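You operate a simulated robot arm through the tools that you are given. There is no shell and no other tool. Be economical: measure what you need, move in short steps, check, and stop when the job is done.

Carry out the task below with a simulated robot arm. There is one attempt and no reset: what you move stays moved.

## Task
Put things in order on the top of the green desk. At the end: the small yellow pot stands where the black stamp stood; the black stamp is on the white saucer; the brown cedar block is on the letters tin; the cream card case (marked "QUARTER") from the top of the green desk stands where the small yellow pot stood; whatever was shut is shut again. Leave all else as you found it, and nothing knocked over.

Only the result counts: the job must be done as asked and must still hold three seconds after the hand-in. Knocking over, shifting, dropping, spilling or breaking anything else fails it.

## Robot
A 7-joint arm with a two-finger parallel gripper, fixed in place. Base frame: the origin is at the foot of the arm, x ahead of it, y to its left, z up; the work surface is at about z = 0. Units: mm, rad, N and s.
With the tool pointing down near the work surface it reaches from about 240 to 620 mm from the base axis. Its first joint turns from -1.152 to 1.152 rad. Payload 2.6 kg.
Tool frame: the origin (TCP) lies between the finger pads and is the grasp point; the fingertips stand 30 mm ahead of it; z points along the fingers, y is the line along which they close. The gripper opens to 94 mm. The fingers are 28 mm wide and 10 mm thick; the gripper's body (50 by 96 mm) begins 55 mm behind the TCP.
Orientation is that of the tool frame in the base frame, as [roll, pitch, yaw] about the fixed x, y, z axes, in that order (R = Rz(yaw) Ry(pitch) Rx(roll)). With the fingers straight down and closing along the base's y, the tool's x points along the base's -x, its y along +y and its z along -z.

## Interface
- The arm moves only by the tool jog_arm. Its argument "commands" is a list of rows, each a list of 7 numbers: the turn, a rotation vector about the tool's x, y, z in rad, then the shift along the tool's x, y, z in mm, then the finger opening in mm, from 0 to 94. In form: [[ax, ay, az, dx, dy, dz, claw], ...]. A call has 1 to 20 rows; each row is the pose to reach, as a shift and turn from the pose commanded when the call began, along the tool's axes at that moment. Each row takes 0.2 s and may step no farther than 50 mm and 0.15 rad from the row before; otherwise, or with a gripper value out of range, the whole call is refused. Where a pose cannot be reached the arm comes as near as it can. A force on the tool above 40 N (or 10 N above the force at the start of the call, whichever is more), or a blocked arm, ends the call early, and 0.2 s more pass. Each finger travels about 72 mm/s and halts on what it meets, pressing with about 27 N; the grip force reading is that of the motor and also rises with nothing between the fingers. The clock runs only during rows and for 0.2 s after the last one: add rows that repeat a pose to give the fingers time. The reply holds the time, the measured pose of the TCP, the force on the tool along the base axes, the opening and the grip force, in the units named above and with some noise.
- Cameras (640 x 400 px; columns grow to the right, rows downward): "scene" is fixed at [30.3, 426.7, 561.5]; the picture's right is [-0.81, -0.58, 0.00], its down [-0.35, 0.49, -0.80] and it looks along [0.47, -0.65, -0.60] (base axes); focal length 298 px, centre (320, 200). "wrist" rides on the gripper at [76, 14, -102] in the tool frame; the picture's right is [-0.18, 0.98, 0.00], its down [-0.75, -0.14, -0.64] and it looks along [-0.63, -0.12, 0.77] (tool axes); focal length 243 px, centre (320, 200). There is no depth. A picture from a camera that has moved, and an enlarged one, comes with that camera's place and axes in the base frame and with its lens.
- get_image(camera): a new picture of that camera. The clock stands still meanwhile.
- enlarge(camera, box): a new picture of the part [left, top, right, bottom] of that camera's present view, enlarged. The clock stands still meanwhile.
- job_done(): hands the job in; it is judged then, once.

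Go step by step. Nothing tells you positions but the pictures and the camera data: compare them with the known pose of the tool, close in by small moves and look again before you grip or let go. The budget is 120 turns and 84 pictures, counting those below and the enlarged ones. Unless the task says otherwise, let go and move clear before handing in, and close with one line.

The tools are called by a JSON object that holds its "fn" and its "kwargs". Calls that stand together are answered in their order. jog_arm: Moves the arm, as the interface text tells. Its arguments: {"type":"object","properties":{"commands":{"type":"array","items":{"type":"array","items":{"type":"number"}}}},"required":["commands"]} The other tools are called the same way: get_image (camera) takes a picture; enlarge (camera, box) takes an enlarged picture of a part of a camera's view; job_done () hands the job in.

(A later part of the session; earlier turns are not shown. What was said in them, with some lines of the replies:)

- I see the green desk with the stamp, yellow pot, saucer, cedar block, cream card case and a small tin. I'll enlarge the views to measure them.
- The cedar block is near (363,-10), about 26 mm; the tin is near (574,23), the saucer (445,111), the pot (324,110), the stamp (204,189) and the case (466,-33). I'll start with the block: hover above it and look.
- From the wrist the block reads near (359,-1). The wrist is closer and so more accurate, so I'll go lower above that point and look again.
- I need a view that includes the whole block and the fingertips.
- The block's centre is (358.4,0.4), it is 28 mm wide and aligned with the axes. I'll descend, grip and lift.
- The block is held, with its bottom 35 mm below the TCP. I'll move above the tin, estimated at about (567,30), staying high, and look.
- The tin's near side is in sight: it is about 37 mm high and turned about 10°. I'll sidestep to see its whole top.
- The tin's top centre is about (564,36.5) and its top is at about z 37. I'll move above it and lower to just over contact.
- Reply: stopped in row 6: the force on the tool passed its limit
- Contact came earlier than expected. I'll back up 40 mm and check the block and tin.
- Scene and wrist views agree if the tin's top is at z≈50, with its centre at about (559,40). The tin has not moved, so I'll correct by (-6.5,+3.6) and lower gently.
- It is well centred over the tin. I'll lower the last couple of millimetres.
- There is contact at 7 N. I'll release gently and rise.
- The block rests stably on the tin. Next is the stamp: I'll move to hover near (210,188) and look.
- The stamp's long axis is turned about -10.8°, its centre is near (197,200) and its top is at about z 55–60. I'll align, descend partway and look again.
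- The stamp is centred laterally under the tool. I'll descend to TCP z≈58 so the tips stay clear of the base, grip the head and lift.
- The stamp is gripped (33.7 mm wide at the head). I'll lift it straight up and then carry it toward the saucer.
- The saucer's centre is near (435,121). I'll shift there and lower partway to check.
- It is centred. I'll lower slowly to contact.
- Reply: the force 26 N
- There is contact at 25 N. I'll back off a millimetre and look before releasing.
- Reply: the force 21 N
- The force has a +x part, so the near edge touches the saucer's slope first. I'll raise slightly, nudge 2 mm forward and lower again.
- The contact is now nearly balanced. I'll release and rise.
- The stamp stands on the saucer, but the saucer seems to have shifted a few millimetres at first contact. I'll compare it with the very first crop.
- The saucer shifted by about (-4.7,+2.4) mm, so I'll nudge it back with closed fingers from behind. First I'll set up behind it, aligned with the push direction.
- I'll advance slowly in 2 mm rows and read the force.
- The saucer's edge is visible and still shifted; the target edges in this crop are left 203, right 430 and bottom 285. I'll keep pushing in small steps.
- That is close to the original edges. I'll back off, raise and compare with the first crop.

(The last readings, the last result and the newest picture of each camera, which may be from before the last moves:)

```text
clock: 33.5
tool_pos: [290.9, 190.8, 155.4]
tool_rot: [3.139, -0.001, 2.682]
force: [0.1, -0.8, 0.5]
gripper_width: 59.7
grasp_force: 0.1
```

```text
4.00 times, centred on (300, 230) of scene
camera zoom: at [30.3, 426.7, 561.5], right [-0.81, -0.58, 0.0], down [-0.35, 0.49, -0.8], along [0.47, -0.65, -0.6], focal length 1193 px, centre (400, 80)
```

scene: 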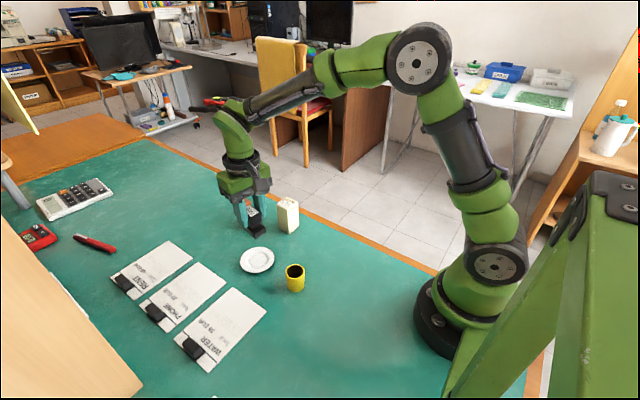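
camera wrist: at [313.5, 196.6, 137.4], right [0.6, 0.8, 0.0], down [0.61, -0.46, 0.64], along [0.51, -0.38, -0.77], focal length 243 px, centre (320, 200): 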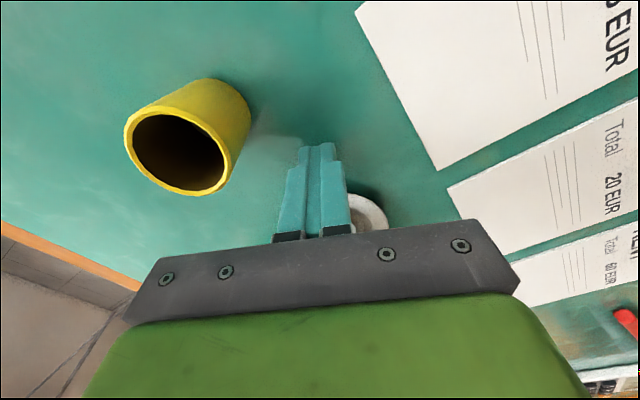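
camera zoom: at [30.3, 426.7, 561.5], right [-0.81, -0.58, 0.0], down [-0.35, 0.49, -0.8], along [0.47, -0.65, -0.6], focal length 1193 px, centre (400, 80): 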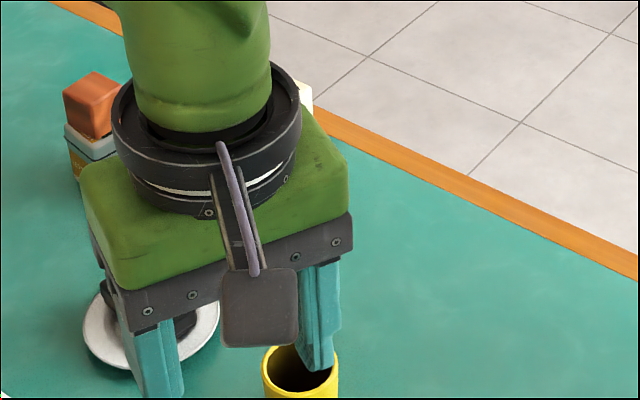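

The saucer is back to within about a millimetre. Next is the pot at about (319,117): I'll square up the tool, hover and look.

{"fn": "jog_arm", "kwargs": {"commands": [[0, 0, -0.12, -15, -14, 0, 65], [0, 0, -0.24, -30, -28, 0, 65], [0, 0, -0.36, -44, -41, 0, 65], [0, 0, -0.458, -58, -54, 0, 65], [0, 0, -0.458, -58, -54, 20, 65], [0, 0, -0.458, -58, -54, 20, 65]]}}

{"fn": "enlarge", "kwargs": {"camera": "wrist", "box": [220, 40, 420, 165]}}

{"fn": "enlarge", "kwargs": {"camera": "scene", "box": [220, 180, 380, 280]}}

```text
clock: 34.9
tool_pos: [319.8, 115.6, 134.3]
tool_rot: [3.139, 0.0, 3.14]
force: [-0.3, 1.1, -0.1]
gripper_width: 65.0
grasp_force: 0.0
```

```text
3.20 times, centred on (320, 102) of wrist
camera zoom: at [243.0, 130.5, 235.6], right [0.19, 0.98, 0.0], down [0.75, -0.14, 0.64], along [0.63, -0.12, -0.77], focal length 776 px, centre (320, 512)
```

zoom: 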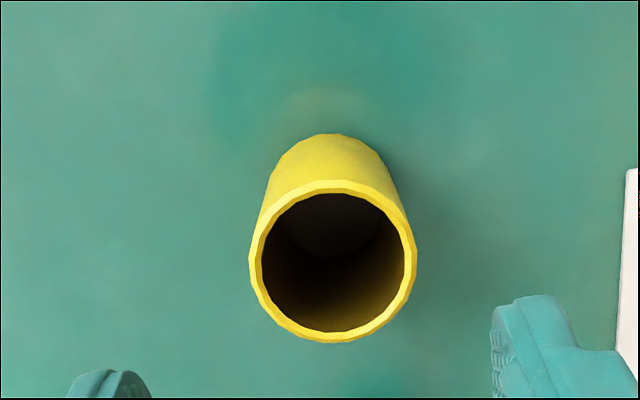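

```text
4.00 times, centred on (300, 230) of scene
camera zoom: at [30.3, 426.7, 561.5], right [-0.81, -0.58, 0.0], down [-0.35, 0.49, -0.8], along [0.47, -0.65, -0.6], focal length 1193 px, centre (400, 80)
```

zoom: 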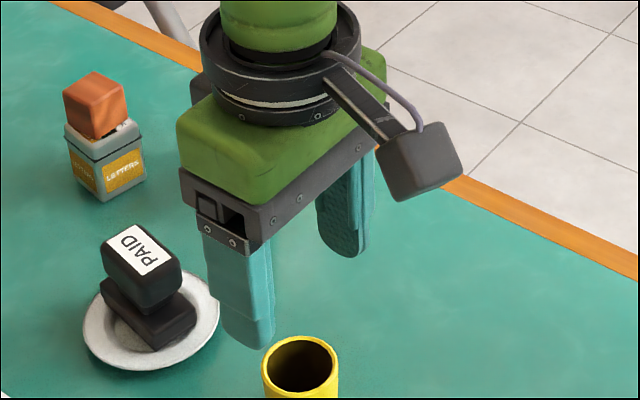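

The pot's centre is (321.6,119), diameter 43 mm, height about 42 mm. I'll descend, grip and lift.

{"fn": "jog_arm", "kwargs": {"commands": [[0, 0, 0, -1.8, 3.4, 40, 65], [0, 0, 0, -1.8, 3.4, 80, 65], [0, 0, 0, -1.8, 3.4, 96, 65], [0, 0, 0, -1.8, 3.4, 96, 65], [0, 0, 0, -1.8, 3.4, 96, 50], [0, 0, 0, -1.8, 3.4, 96, 35], [0, 0, 0, -1.8, 3.4, 96, 35], [0, 0, 0, -1.8, 3.4, 96, 35]]}}

{"fn": "enlarge", "kwargs": {"camera": "wrist", "box": [220, 60, 420, 185]}}

```text
clock: 36.7
tool_pos: [321.7, 121.1, 38.8]
tool_rot: [3.14, 0.0, 3.139]
force: [-0.4, 0.2, 0.0]
gripper_width: 40.3
grasp_force: 27.3
```

```text
3.20 times, centred on (320, 122) of wrist
camera zoom: at [245.0, 134.9, 139.8], right [0.19, 0.98, 0.0], down [0.75, -0.14, 0.64], along [0.63, -0.12, -0.77], focal length 776 px, centre (320, 448)
```

zoom: 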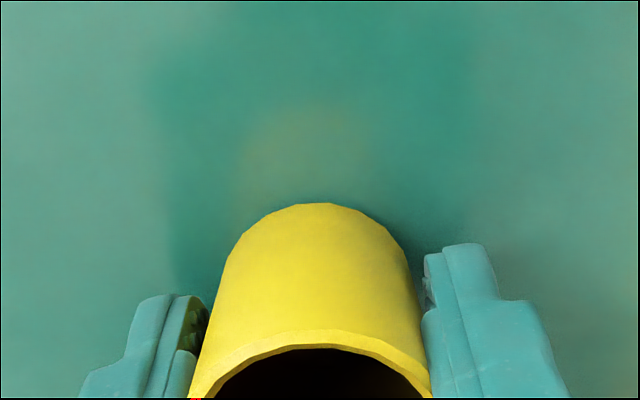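

I have the pot; its home is at about (321.7,119.5). I'll lift it and carry it to the stamp's old place at (198.8,201.2).

{"fn": "jog_arm", "kwargs": {"commands": [[0, 0, 0, 0, 0, -30, 35], [0, 0, 0, 0, 0, -70, 35], [0, 0, 0, 0, 0, -90, 35], [0, 0, 0, 31, 20, -90, 35], [0, 0, 0, 62, 41, -90, 35], [0, 0, 0, 92, 61, -90, 35], [0, 0, 0, 122.9, 81.8, -90, 35], [0, 0, 0, 122.9, 81.8, -50, 35], [0, 0, 0, 122.9, 81.8, -20, 35], [0, 0, 0, 122.9, 81.8, -20, 35]]}}

{"fn": "enlarge", "kwargs": {"camera": "scene", "box": [240, 270, 400, 370]}}

```text
clock: 38.9
tool_pos: [199.5, 202.4, 57.5]
tool_rot: [3.138, 0.001, 3.139]
force: [-0.2, -0.6, -1.0]
gripper_width: 40.4
grasp_force: 27.5
```

```text
4.00 times, centred on (320, 320) of scene
camera zoom: at [30.3, 426.7, 561.5], right [-0.81, -0.58, 0.0], down [-0.35, 0.49, -0.8], along [0.47, -0.65, -0.6], focal length 1193 px, centre (320, -280)
```

zoom: 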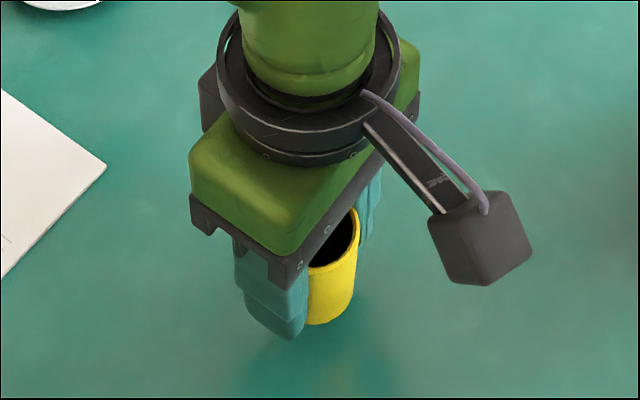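

{"fn": "jog_arm", "kwargs": {"commands": [[0, 0, 0, 0.5, -0.8, 10, 35], [0, 0, 0, 0.5, -0.8, 16, 35], [0, 0, 0, 0.5, -0.8, 18, 35], [0, 0, 0, 0.5, -0.8, 19.2, 35], [0, 0, 0, 0.5, -0.8, 19.2, 35]]}}

```text
clock: 40.1
tool_pos: [198.4, 201.9, 39.3]
tool_rot: [3.139, 0.001, 3.139]
force: [-0.6, -0.2, 0.2]
gripper_width: 40.3
grasp_force: 26.9
```

{"fn": "jog_arm", "kwargs": {"commands": [[0, 0, 0, 0, 0, 0.5, 35], [0, 0, 0, 0, 0, 1, 35], [0, 0, 0, 0, 0, 1.5, 35], [0, 0, 0, 0, 0, 1.5, 35]]}}

```text
clock: 41.1
tool_pos: [199.2, 202.5, 38.2]
tool_rot: [3.139, 0.003, 3.14]
force: [-2.4, -2.8, 14.2]
gripper_width: 40.3
grasp_force: 27.0
```

Contact is made. I'll release, rise and check.

{"fn": "jog_arm", "kwargs": {"commands": [[0, 0, 0, 0, 0, -0.7, 35], [0, 0, 0, 0, 0, -0.7, 48], [0, 0, 0, 0, 0, -0.7, 62], [0, 0, 0, 0, 0, -0.7, 66], [0, 0, 0, 0, 0, -30, 66], [0, 0, 0, 0, 0, -70, 66], [0, 0, 0, 0, 0, -110, 66], [0, 0, 0, -45, -40, -130, 66], [0, 0, 0, -75, -70, -130, 66], [0, 0, 0, -75, -70, -130, 66]]}}

{"fn": "enlarge", "kwargs": {"camera": "scene", "box": [220, 180, 412, 300]}}

{"fn": "enlarge", "kwargs": {"camera": "scene", "box": [240, 270, 400, 370]}}

```text
refused: row 8 steps farther than a row can; nothing moved
```

```text
3.33 times, centred on (316, 240) of scene
camera zoom: at [30.3, 426.6, 561.5], right [-0.81, -0.58, 0.0], down [-0.35, 0.49, -0.8], along [0.47, -0.65, -0.6], focal length 994 px, centre (333, 67)
```

zoom: 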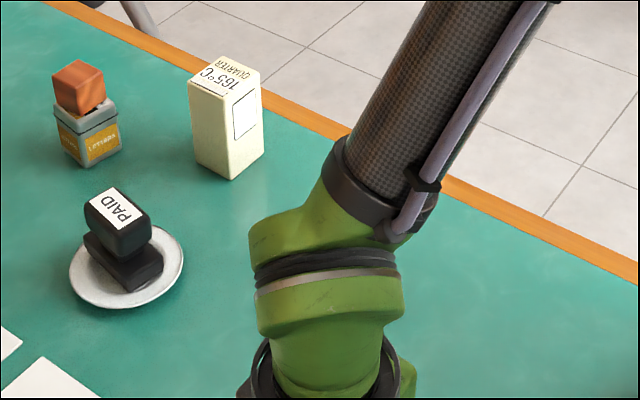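

```text
4.00 times, centred on (320, 320) of scene
camera zoom: at [30.3, 426.6, 561.5], right [-0.81, -0.58, 0.0], down [-0.35, 0.49, -0.8], along [0.47, -0.65, -0.6], focal length 1193 px, centre (320, -280)
```

zoom: 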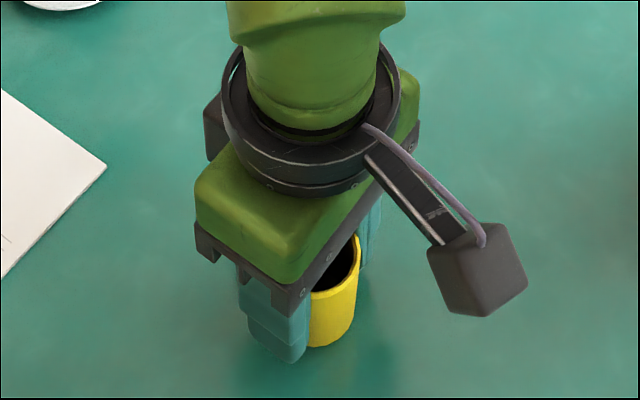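

That call was refused for a step that was too long, and nothing moved. I'll release with shorter steps.

{"fn": "jog_arm", "kwargs": {"commands": [[0, 0, 0, 0, 0, -0.7, 35], [0, 0, 0, 0, 0, -0.7, 48], [0, 0, 0, 0, 0, -0.7, 62], [0, 0, 0, 0, 0, -0.7, 66], [0, 0, 0, 0, 0, -30, 66], [0, 0, 0, 0, 0, -70, 66], [0, 0, 0, 0, 0, -110, 66], [0, 0, 0, -25, -20, -130, 66], [0, 0, 0, -55, -50, -130, 66], [0, 0, 0, -90, -80, -130, 66], [0, 0, 0, -90, -80, -130, 66]]}}

{"fn": "enlarge", "kwargs": {"camera": "scene", "box": [240, 270, 400, 370]}}

```text
clock: 43.5
tool_pos: [288.6, 121.9, 167.1]
tool_rot: [3.14, 0.001, 3.141]
force: [-0.3, 0.0, -1.0]
gripper_width: 65.8
grasp_force: 0.1
```

```text
4.00 times, centred on (320, 320) of scene
camera zoom: at [30.3, 426.7, 561.5], right [-0.81, -0.58, 0.0], down [-0.35, 0.49, -0.8], along [0.47, -0.65, -0.6], focal length 1193 px, centre (320, -280)
```

zoom: 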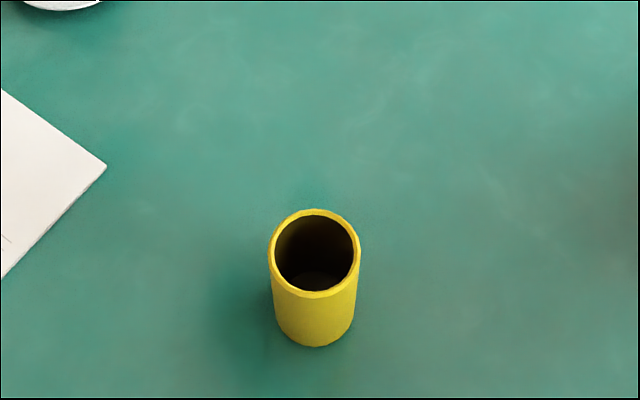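

The pot stands upright. To double-check where the stamp's base centre was, I'll measure the stamp's shape closely on the saucer.

{"fn": "enlarge", "kwargs": {"camera": "scene", "box": [232, 228, 288, 278]}}

{"fn": "enlarge", "kwargs": {"camera": "scene", "box": [290, 305, 350, 365]}}

```text
8.00 times, centred on (260, 253) of scene
camera zoom: at [30.3, 426.7, 561.5], right [-0.81, -0.58, 0.0], down [-0.35, 0.49, -0.8], along [0.47, -0.65, -0.6], focal length 2385 px, centre (800, -224)
```

zoom: 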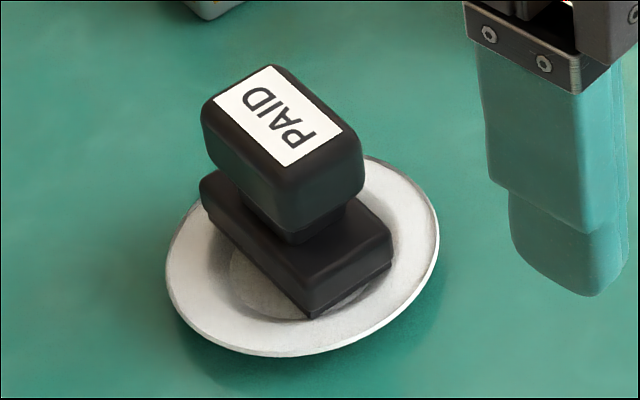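

```text
6.67 times, centred on (320, 335) of scene
camera zoom: at [30.3, 426.7, 561.5], right [-0.81, -0.58, 0.0], down [-0.35, 0.49, -0.8], along [0.47, -0.65, -0.6], focal length 1988 px, centre (320, -700)
```

zoom: 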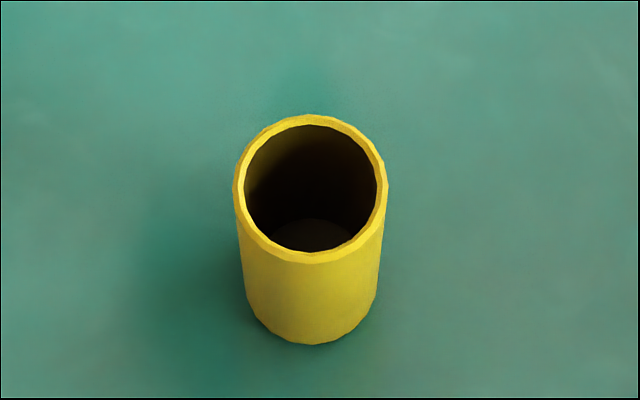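

The stamp's head is centred on its 52×34 base, so the pot's placement is right to within 2–3 mm. Now I'll go to the card case.

{"fn": "jog_arm", "kwargs": {"commands": [[0, 0, 0, -30, -25, -5, 66], [0, 0, 0, -60, -50, -10, 66], [0, 0, 0, -90, -76, -15, 66], [0, 0, 0, -120, -102, -15, 66], [0, 0, 0, -150, -128, -15, 66], [0, 0, 0, -172, -148, -15, 66], [0, 0, 0, -172, -148, -15, 66]]}}

{"fn": "get_image", "kwargs": {"camera": "wrist"}}

{"fn": "enlarge", "kwargs": {"camera": "wrist", "box": [220, 50, 420, 175]}}

```text
clock: 45.1
tool_pos: [458.8, -28.0, 184.1]
tool_rot: [3.139, 0.002, 3.14]
force: [-0.9, 0.3, -0.5]
gripper_width: 66.1
grasp_force: 0.1
```

```text
30 pictures are left
camera wrist: at [383.0, -13.2, 283.9], right [0.19, 0.98, 0.0], down [0.75, -0.14, 0.64], along [0.63, -0.12, -0.77], focal length 243 px, centre (320, 200)
```

wrist: 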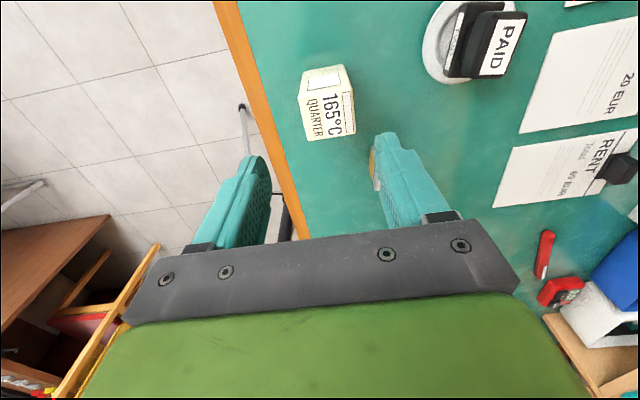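

```text
3.20 times, centred on (320, 112) of wrist
camera zoom: at [383.0, -13.2, 283.9], right [0.19, 0.98, 0.0], down [0.75, -0.14, 0.64], along [0.63, -0.12, -0.77], focal length 776 px, centre (320, 480)
```

zoom: 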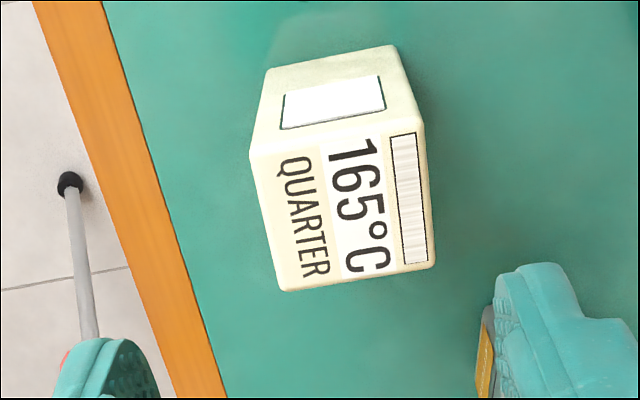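

The card case is centred at (457.1,-20.4), 36×42 mm and about 89 mm high, aligned with the axes. I'll align above it, descend and grip at TCP z≈60.

{"fn": "jog_arm", "kwargs": {"commands": [[0, 0, 0, 1.7, 7.6, 0, 66], [0, 0, 0, 1.7, 7.6, 35, 66], [0, 0, 0, 1.7, 7.6, 70, 66], [0, 0, 0, 1.7, 7.6, 100, 66], [0, 0, 0, 1.7, 7.6, 124, 66], [0, 0, 0, 1.7, 7.6, 124, 66]]}}

{"fn": "enlarge", "kwargs": {"camera": "wrist", "box": [200, 60, 440, 210]}}

{"fn": "enlarge", "kwargs": {"camera": "scene", "box": [210, 150, 370, 250]}}

```text
clock: 46.5
tool_pos: [457.7, -19.2, 57.6]
tool_rot: [3.139, -0.001, 3.14]
force: [0.3, 0.3, -1.4]
gripper_width: 66.4
grasp_force: 0.0
```

```text
2.67 times, centred on (320, 135) of wrist
camera zoom: at [381.2, -4.6, 159.3], right [0.19, 0.98, 0.0], down [0.75, -0.14, 0.64], along [0.63, -0.12, -0.77], focal length 647 px, centre (320, 373)
```

zoom: 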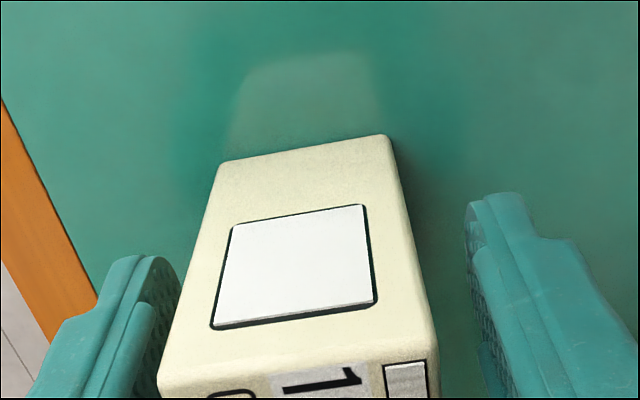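

```text
4.00 times, centred on (290, 200) of scene
camera zoom: at [30.3, 426.7, 561.5], right [-0.81, -0.58, 0.0], down [-0.35, 0.49, -0.8], along [0.47, -0.65, -0.6], focal length 1193 px, centre (440, 200)
```

zoom: 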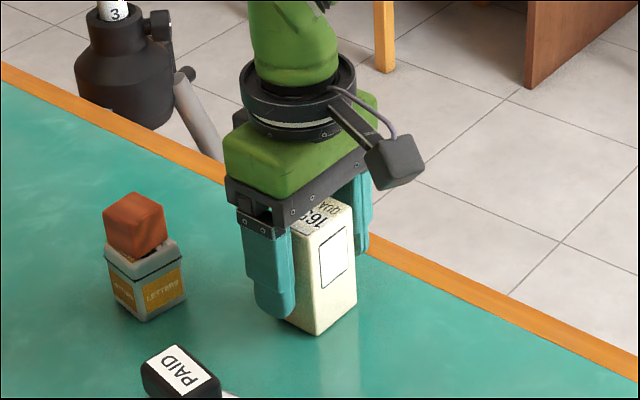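

The fingers straddle the case. I'll grip and lift it straight up.

{"fn": "jog_arm", "kwargs": {"commands": [[0, 0, 0, 0, 0, 0, 50], [0, 0, 0, 0, 0, 0, 35], [0, 0, 0, 0, 0, 0, 35], [0, 0, 0, 0, 0, 0, 35]]}}

{"fn": "jog_arm", "kwargs": {"commands": [[0, 0, 0, 0, 0, -20, 35], [0, 0, 0, 0, 0, -60, 35], [0, 0, 0, 0, 0, -100, 35], [0, 0, 0, 0, 0, -100, 35]]}}

{"fn": "enlarge", "kwargs": {"camera": "scene", "box": [210, 150, 370, 250]}}

```text
clock: 47.5
tool_pos: [457.7, -19.3, 57.6]
tool_rot: [3.141, 0.0, 3.138]
force: [0.4, 0.2, -0.4]
gripper_width: 47.9
grasp_force: 27.4
```

```text
clock: 48.5
tool_pos: [456.8, -18.3, 160.0]
tool_rot: [3.14, -0.001, 3.139]
force: [0.0, 0.4, -0.4]
gripper_width: 48.2
grasp_force: 27.0
```

```text
4.00 times, centred on (290, 200) of scene
camera zoom: at [30.3, 426.7, 561.5], right [-0.81, -0.58, 0.0], down [-0.35, 0.49, -0.8], along [0.47, -0.65, -0.6], focal length 1193 px, centre (440, 200)
```

zoom: 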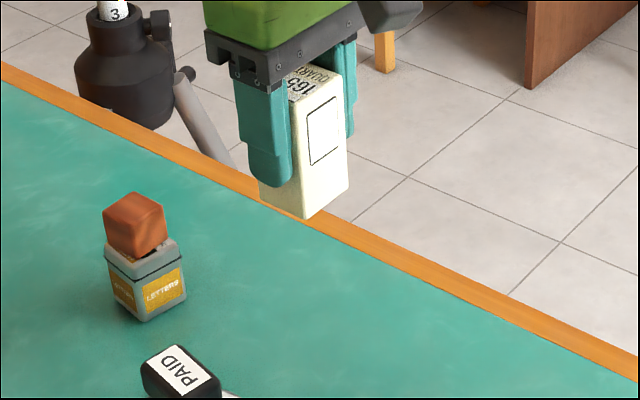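

The case is held and upright. I'll carry it to the pot's old place at (321.7,119.5) and lower it most of the way.

{"fn": "jog_arm", "kwargs": {"commands": [[0, 0, 0, 28, 28, 0, 35], [0, 0, 0, 56, 56, 0, 35], [0, 0, 0, 84, 84, 0, 35], [0, 0, 0, 112, 112, 0, 35], [0, 0, 0, 135.5, 138.2, 0, 35], [0, 0, 0, 135.5, 138.2, 35, 35], [0, 0, 0, 135.5, 138.2, 70, 35], [0, 0, 0, 135.5, 138.2, 88, 35], [0, 0, 0, 135.5, 138.2, 88, 35]]}}

{"fn": "enlarge", "kwargs": {"camera": "scene", "box": [220, 210, 380, 310]}}

```text
clock: 50.5
tool_pos: [322.8, 118.5, 69.3]
tool_rot: [3.139, -0.002, 3.14]
force: [-0.2, 0.1, 0.0]
gripper_width: 47.6
grasp_force: 27.5
```

```text
4.00 times, centred on (300, 260) of scene
camera zoom: at [30.3, 426.7, 561.5], right [-0.81, -0.58, 0.0], down [-0.35, 0.49, -0.8], along [0.47, -0.65, -0.6], focal length 1193 px, centre (400, -40)
```

zoom: 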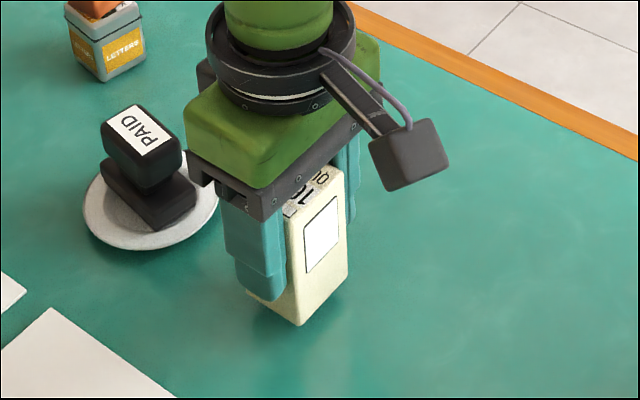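

{"fn": "jog_arm", "kwargs": {"commands": [[0, 0, 0, 0.6, 0.8, 6, 35], [0, 0, 0, 0.6, 0.8, 9, 35], [0, 0, 0, 0.6, 0.8, 10, 35], [0, 0, 0, 0.6, 0.8, 11, 35], [0, 0, 0, 0.6, 0.8, 11, 35]]}}

```text
clock: 51.7
tool_pos: [322.8, 119.9, 59.0]
tool_rot: [3.141, 0.001, 3.141]
force: [-0.1, -0.5, -1.7]
gripper_width: 47.9
grasp_force: 26.6
```

{"fn": "jog_arm", "kwargs": {"commands": [[0, 0, 0, 0.5, 0, 0.7, 35], [0, 0, 0, 0.5, 0, 1.4, 35], [0, 0, 0, 0.5, 0, 2, 35], [0, 0, 0, 0.5, 0, 2, 35]]}}

```text
clock: 52.7
tool_pos: [323.7, 119.5, 57.5]
tool_rot: [3.139, 0.0, 3.137]
force: [-6.6, -3.3, 16.9]
gripper_width: 47.8
grasp_force: 27.1
```

Contact is made. I'll release slowly, rise and check.

{"fn": "jog_arm", "kwargs": {"commands": [[0, 0, 0, 0, 0, -0.8, 35], [0, 0, 0, 0, 0, -0.8, 52], [0, 0, 0, 0, 0, -0.8, 64], [0, 0, 0, 0, 0, -0.8, 70], [0, 0, 0, 0, 0, -0.8, 70], [0, 0, 0, 0, 0, -30, 70], [0, 0, 0, 0, 0, -70, 70], [0, 0, 0, 0, 0, -110, 70], [0, 0, 0, 0, 0, -150, 70], [0, 0, 0, 0, -30, -170, 70], [0, 0, 0, 0, -70, -170, 70], [0, 0, 0, 0, -110, -170, 70], [0, 0, 0, 0, -110, -170, 70]]}}

{"fn": "get_image", "kwargs": {"camera": "scene"}}

{"fn": "enlarge", "kwargs": {"camera": "scene", "box": [220, 180, 380, 280]}}

{"fn": "enlarge", "kwargs": {"camera": "scene", "box": [240, 270, 400, 370]}}

```text
clock: 55.5
tool_pos: [320.9, 11.1, 226.2]
tool_rot: [3.138, 0.0, 3.139]
force: [-0.1, 0.9, -0.8]
gripper_width: 70.1
grasp_force: 0.0
```

```text
24 pictures are left
```

scene: 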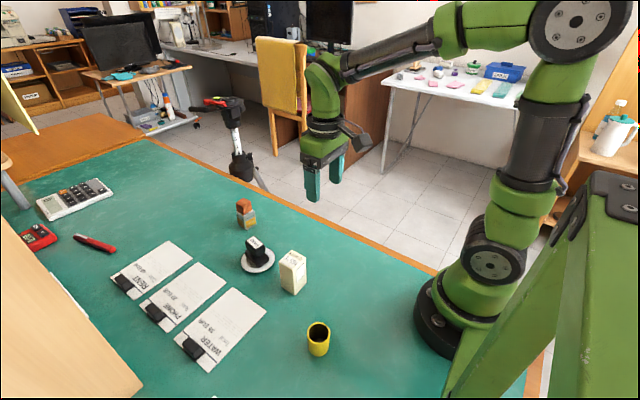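

```text
4.00 times, centred on (300, 230) of scene
camera zoom: at [30.3, 426.7, 561.5], right [-0.81, -0.58, 0.0], down [-0.35, 0.49, -0.8], along [0.47, -0.65, -0.6], focal length 1193 px, centre (400, 80)
```

zoom: 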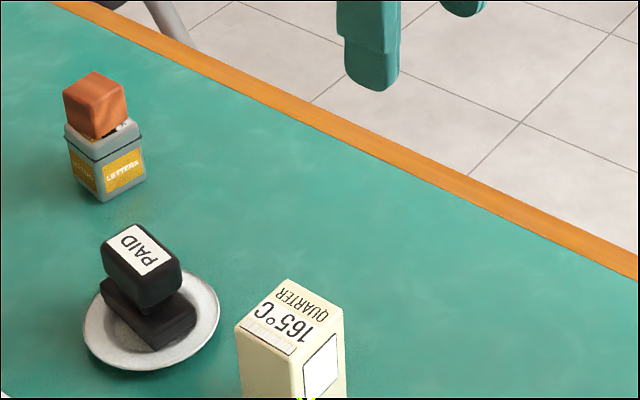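

```text
4.00 times, centred on (320, 320) of scene
camera zoom: at [30.3, 426.7, 561.5], right [-0.81, -0.58, 0.0], down [-0.35, 0.49, -0.8], along [0.47, -0.65, -0.6], focal length 1193 px, centre (320, -280)
```

zoom: 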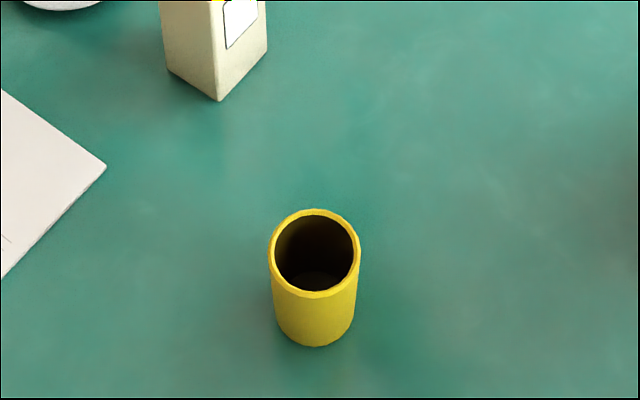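

All four placements look right and steady in the last view. The saucer and tin are in their original places, and the gripper is clear, so I'm handing in.

{"fn": "job_done", "kwargs": {}}

```text
The job is handed in.
```

The job is handed in. The yellow pot stands where the stamp stood, the stamp is on the saucer, the cedar block is on the closed letters tin, and the card case stands where the pot stood. The saucer slid about 5 mm as I set the stamp down; I pushed it back to within about a millimetre.
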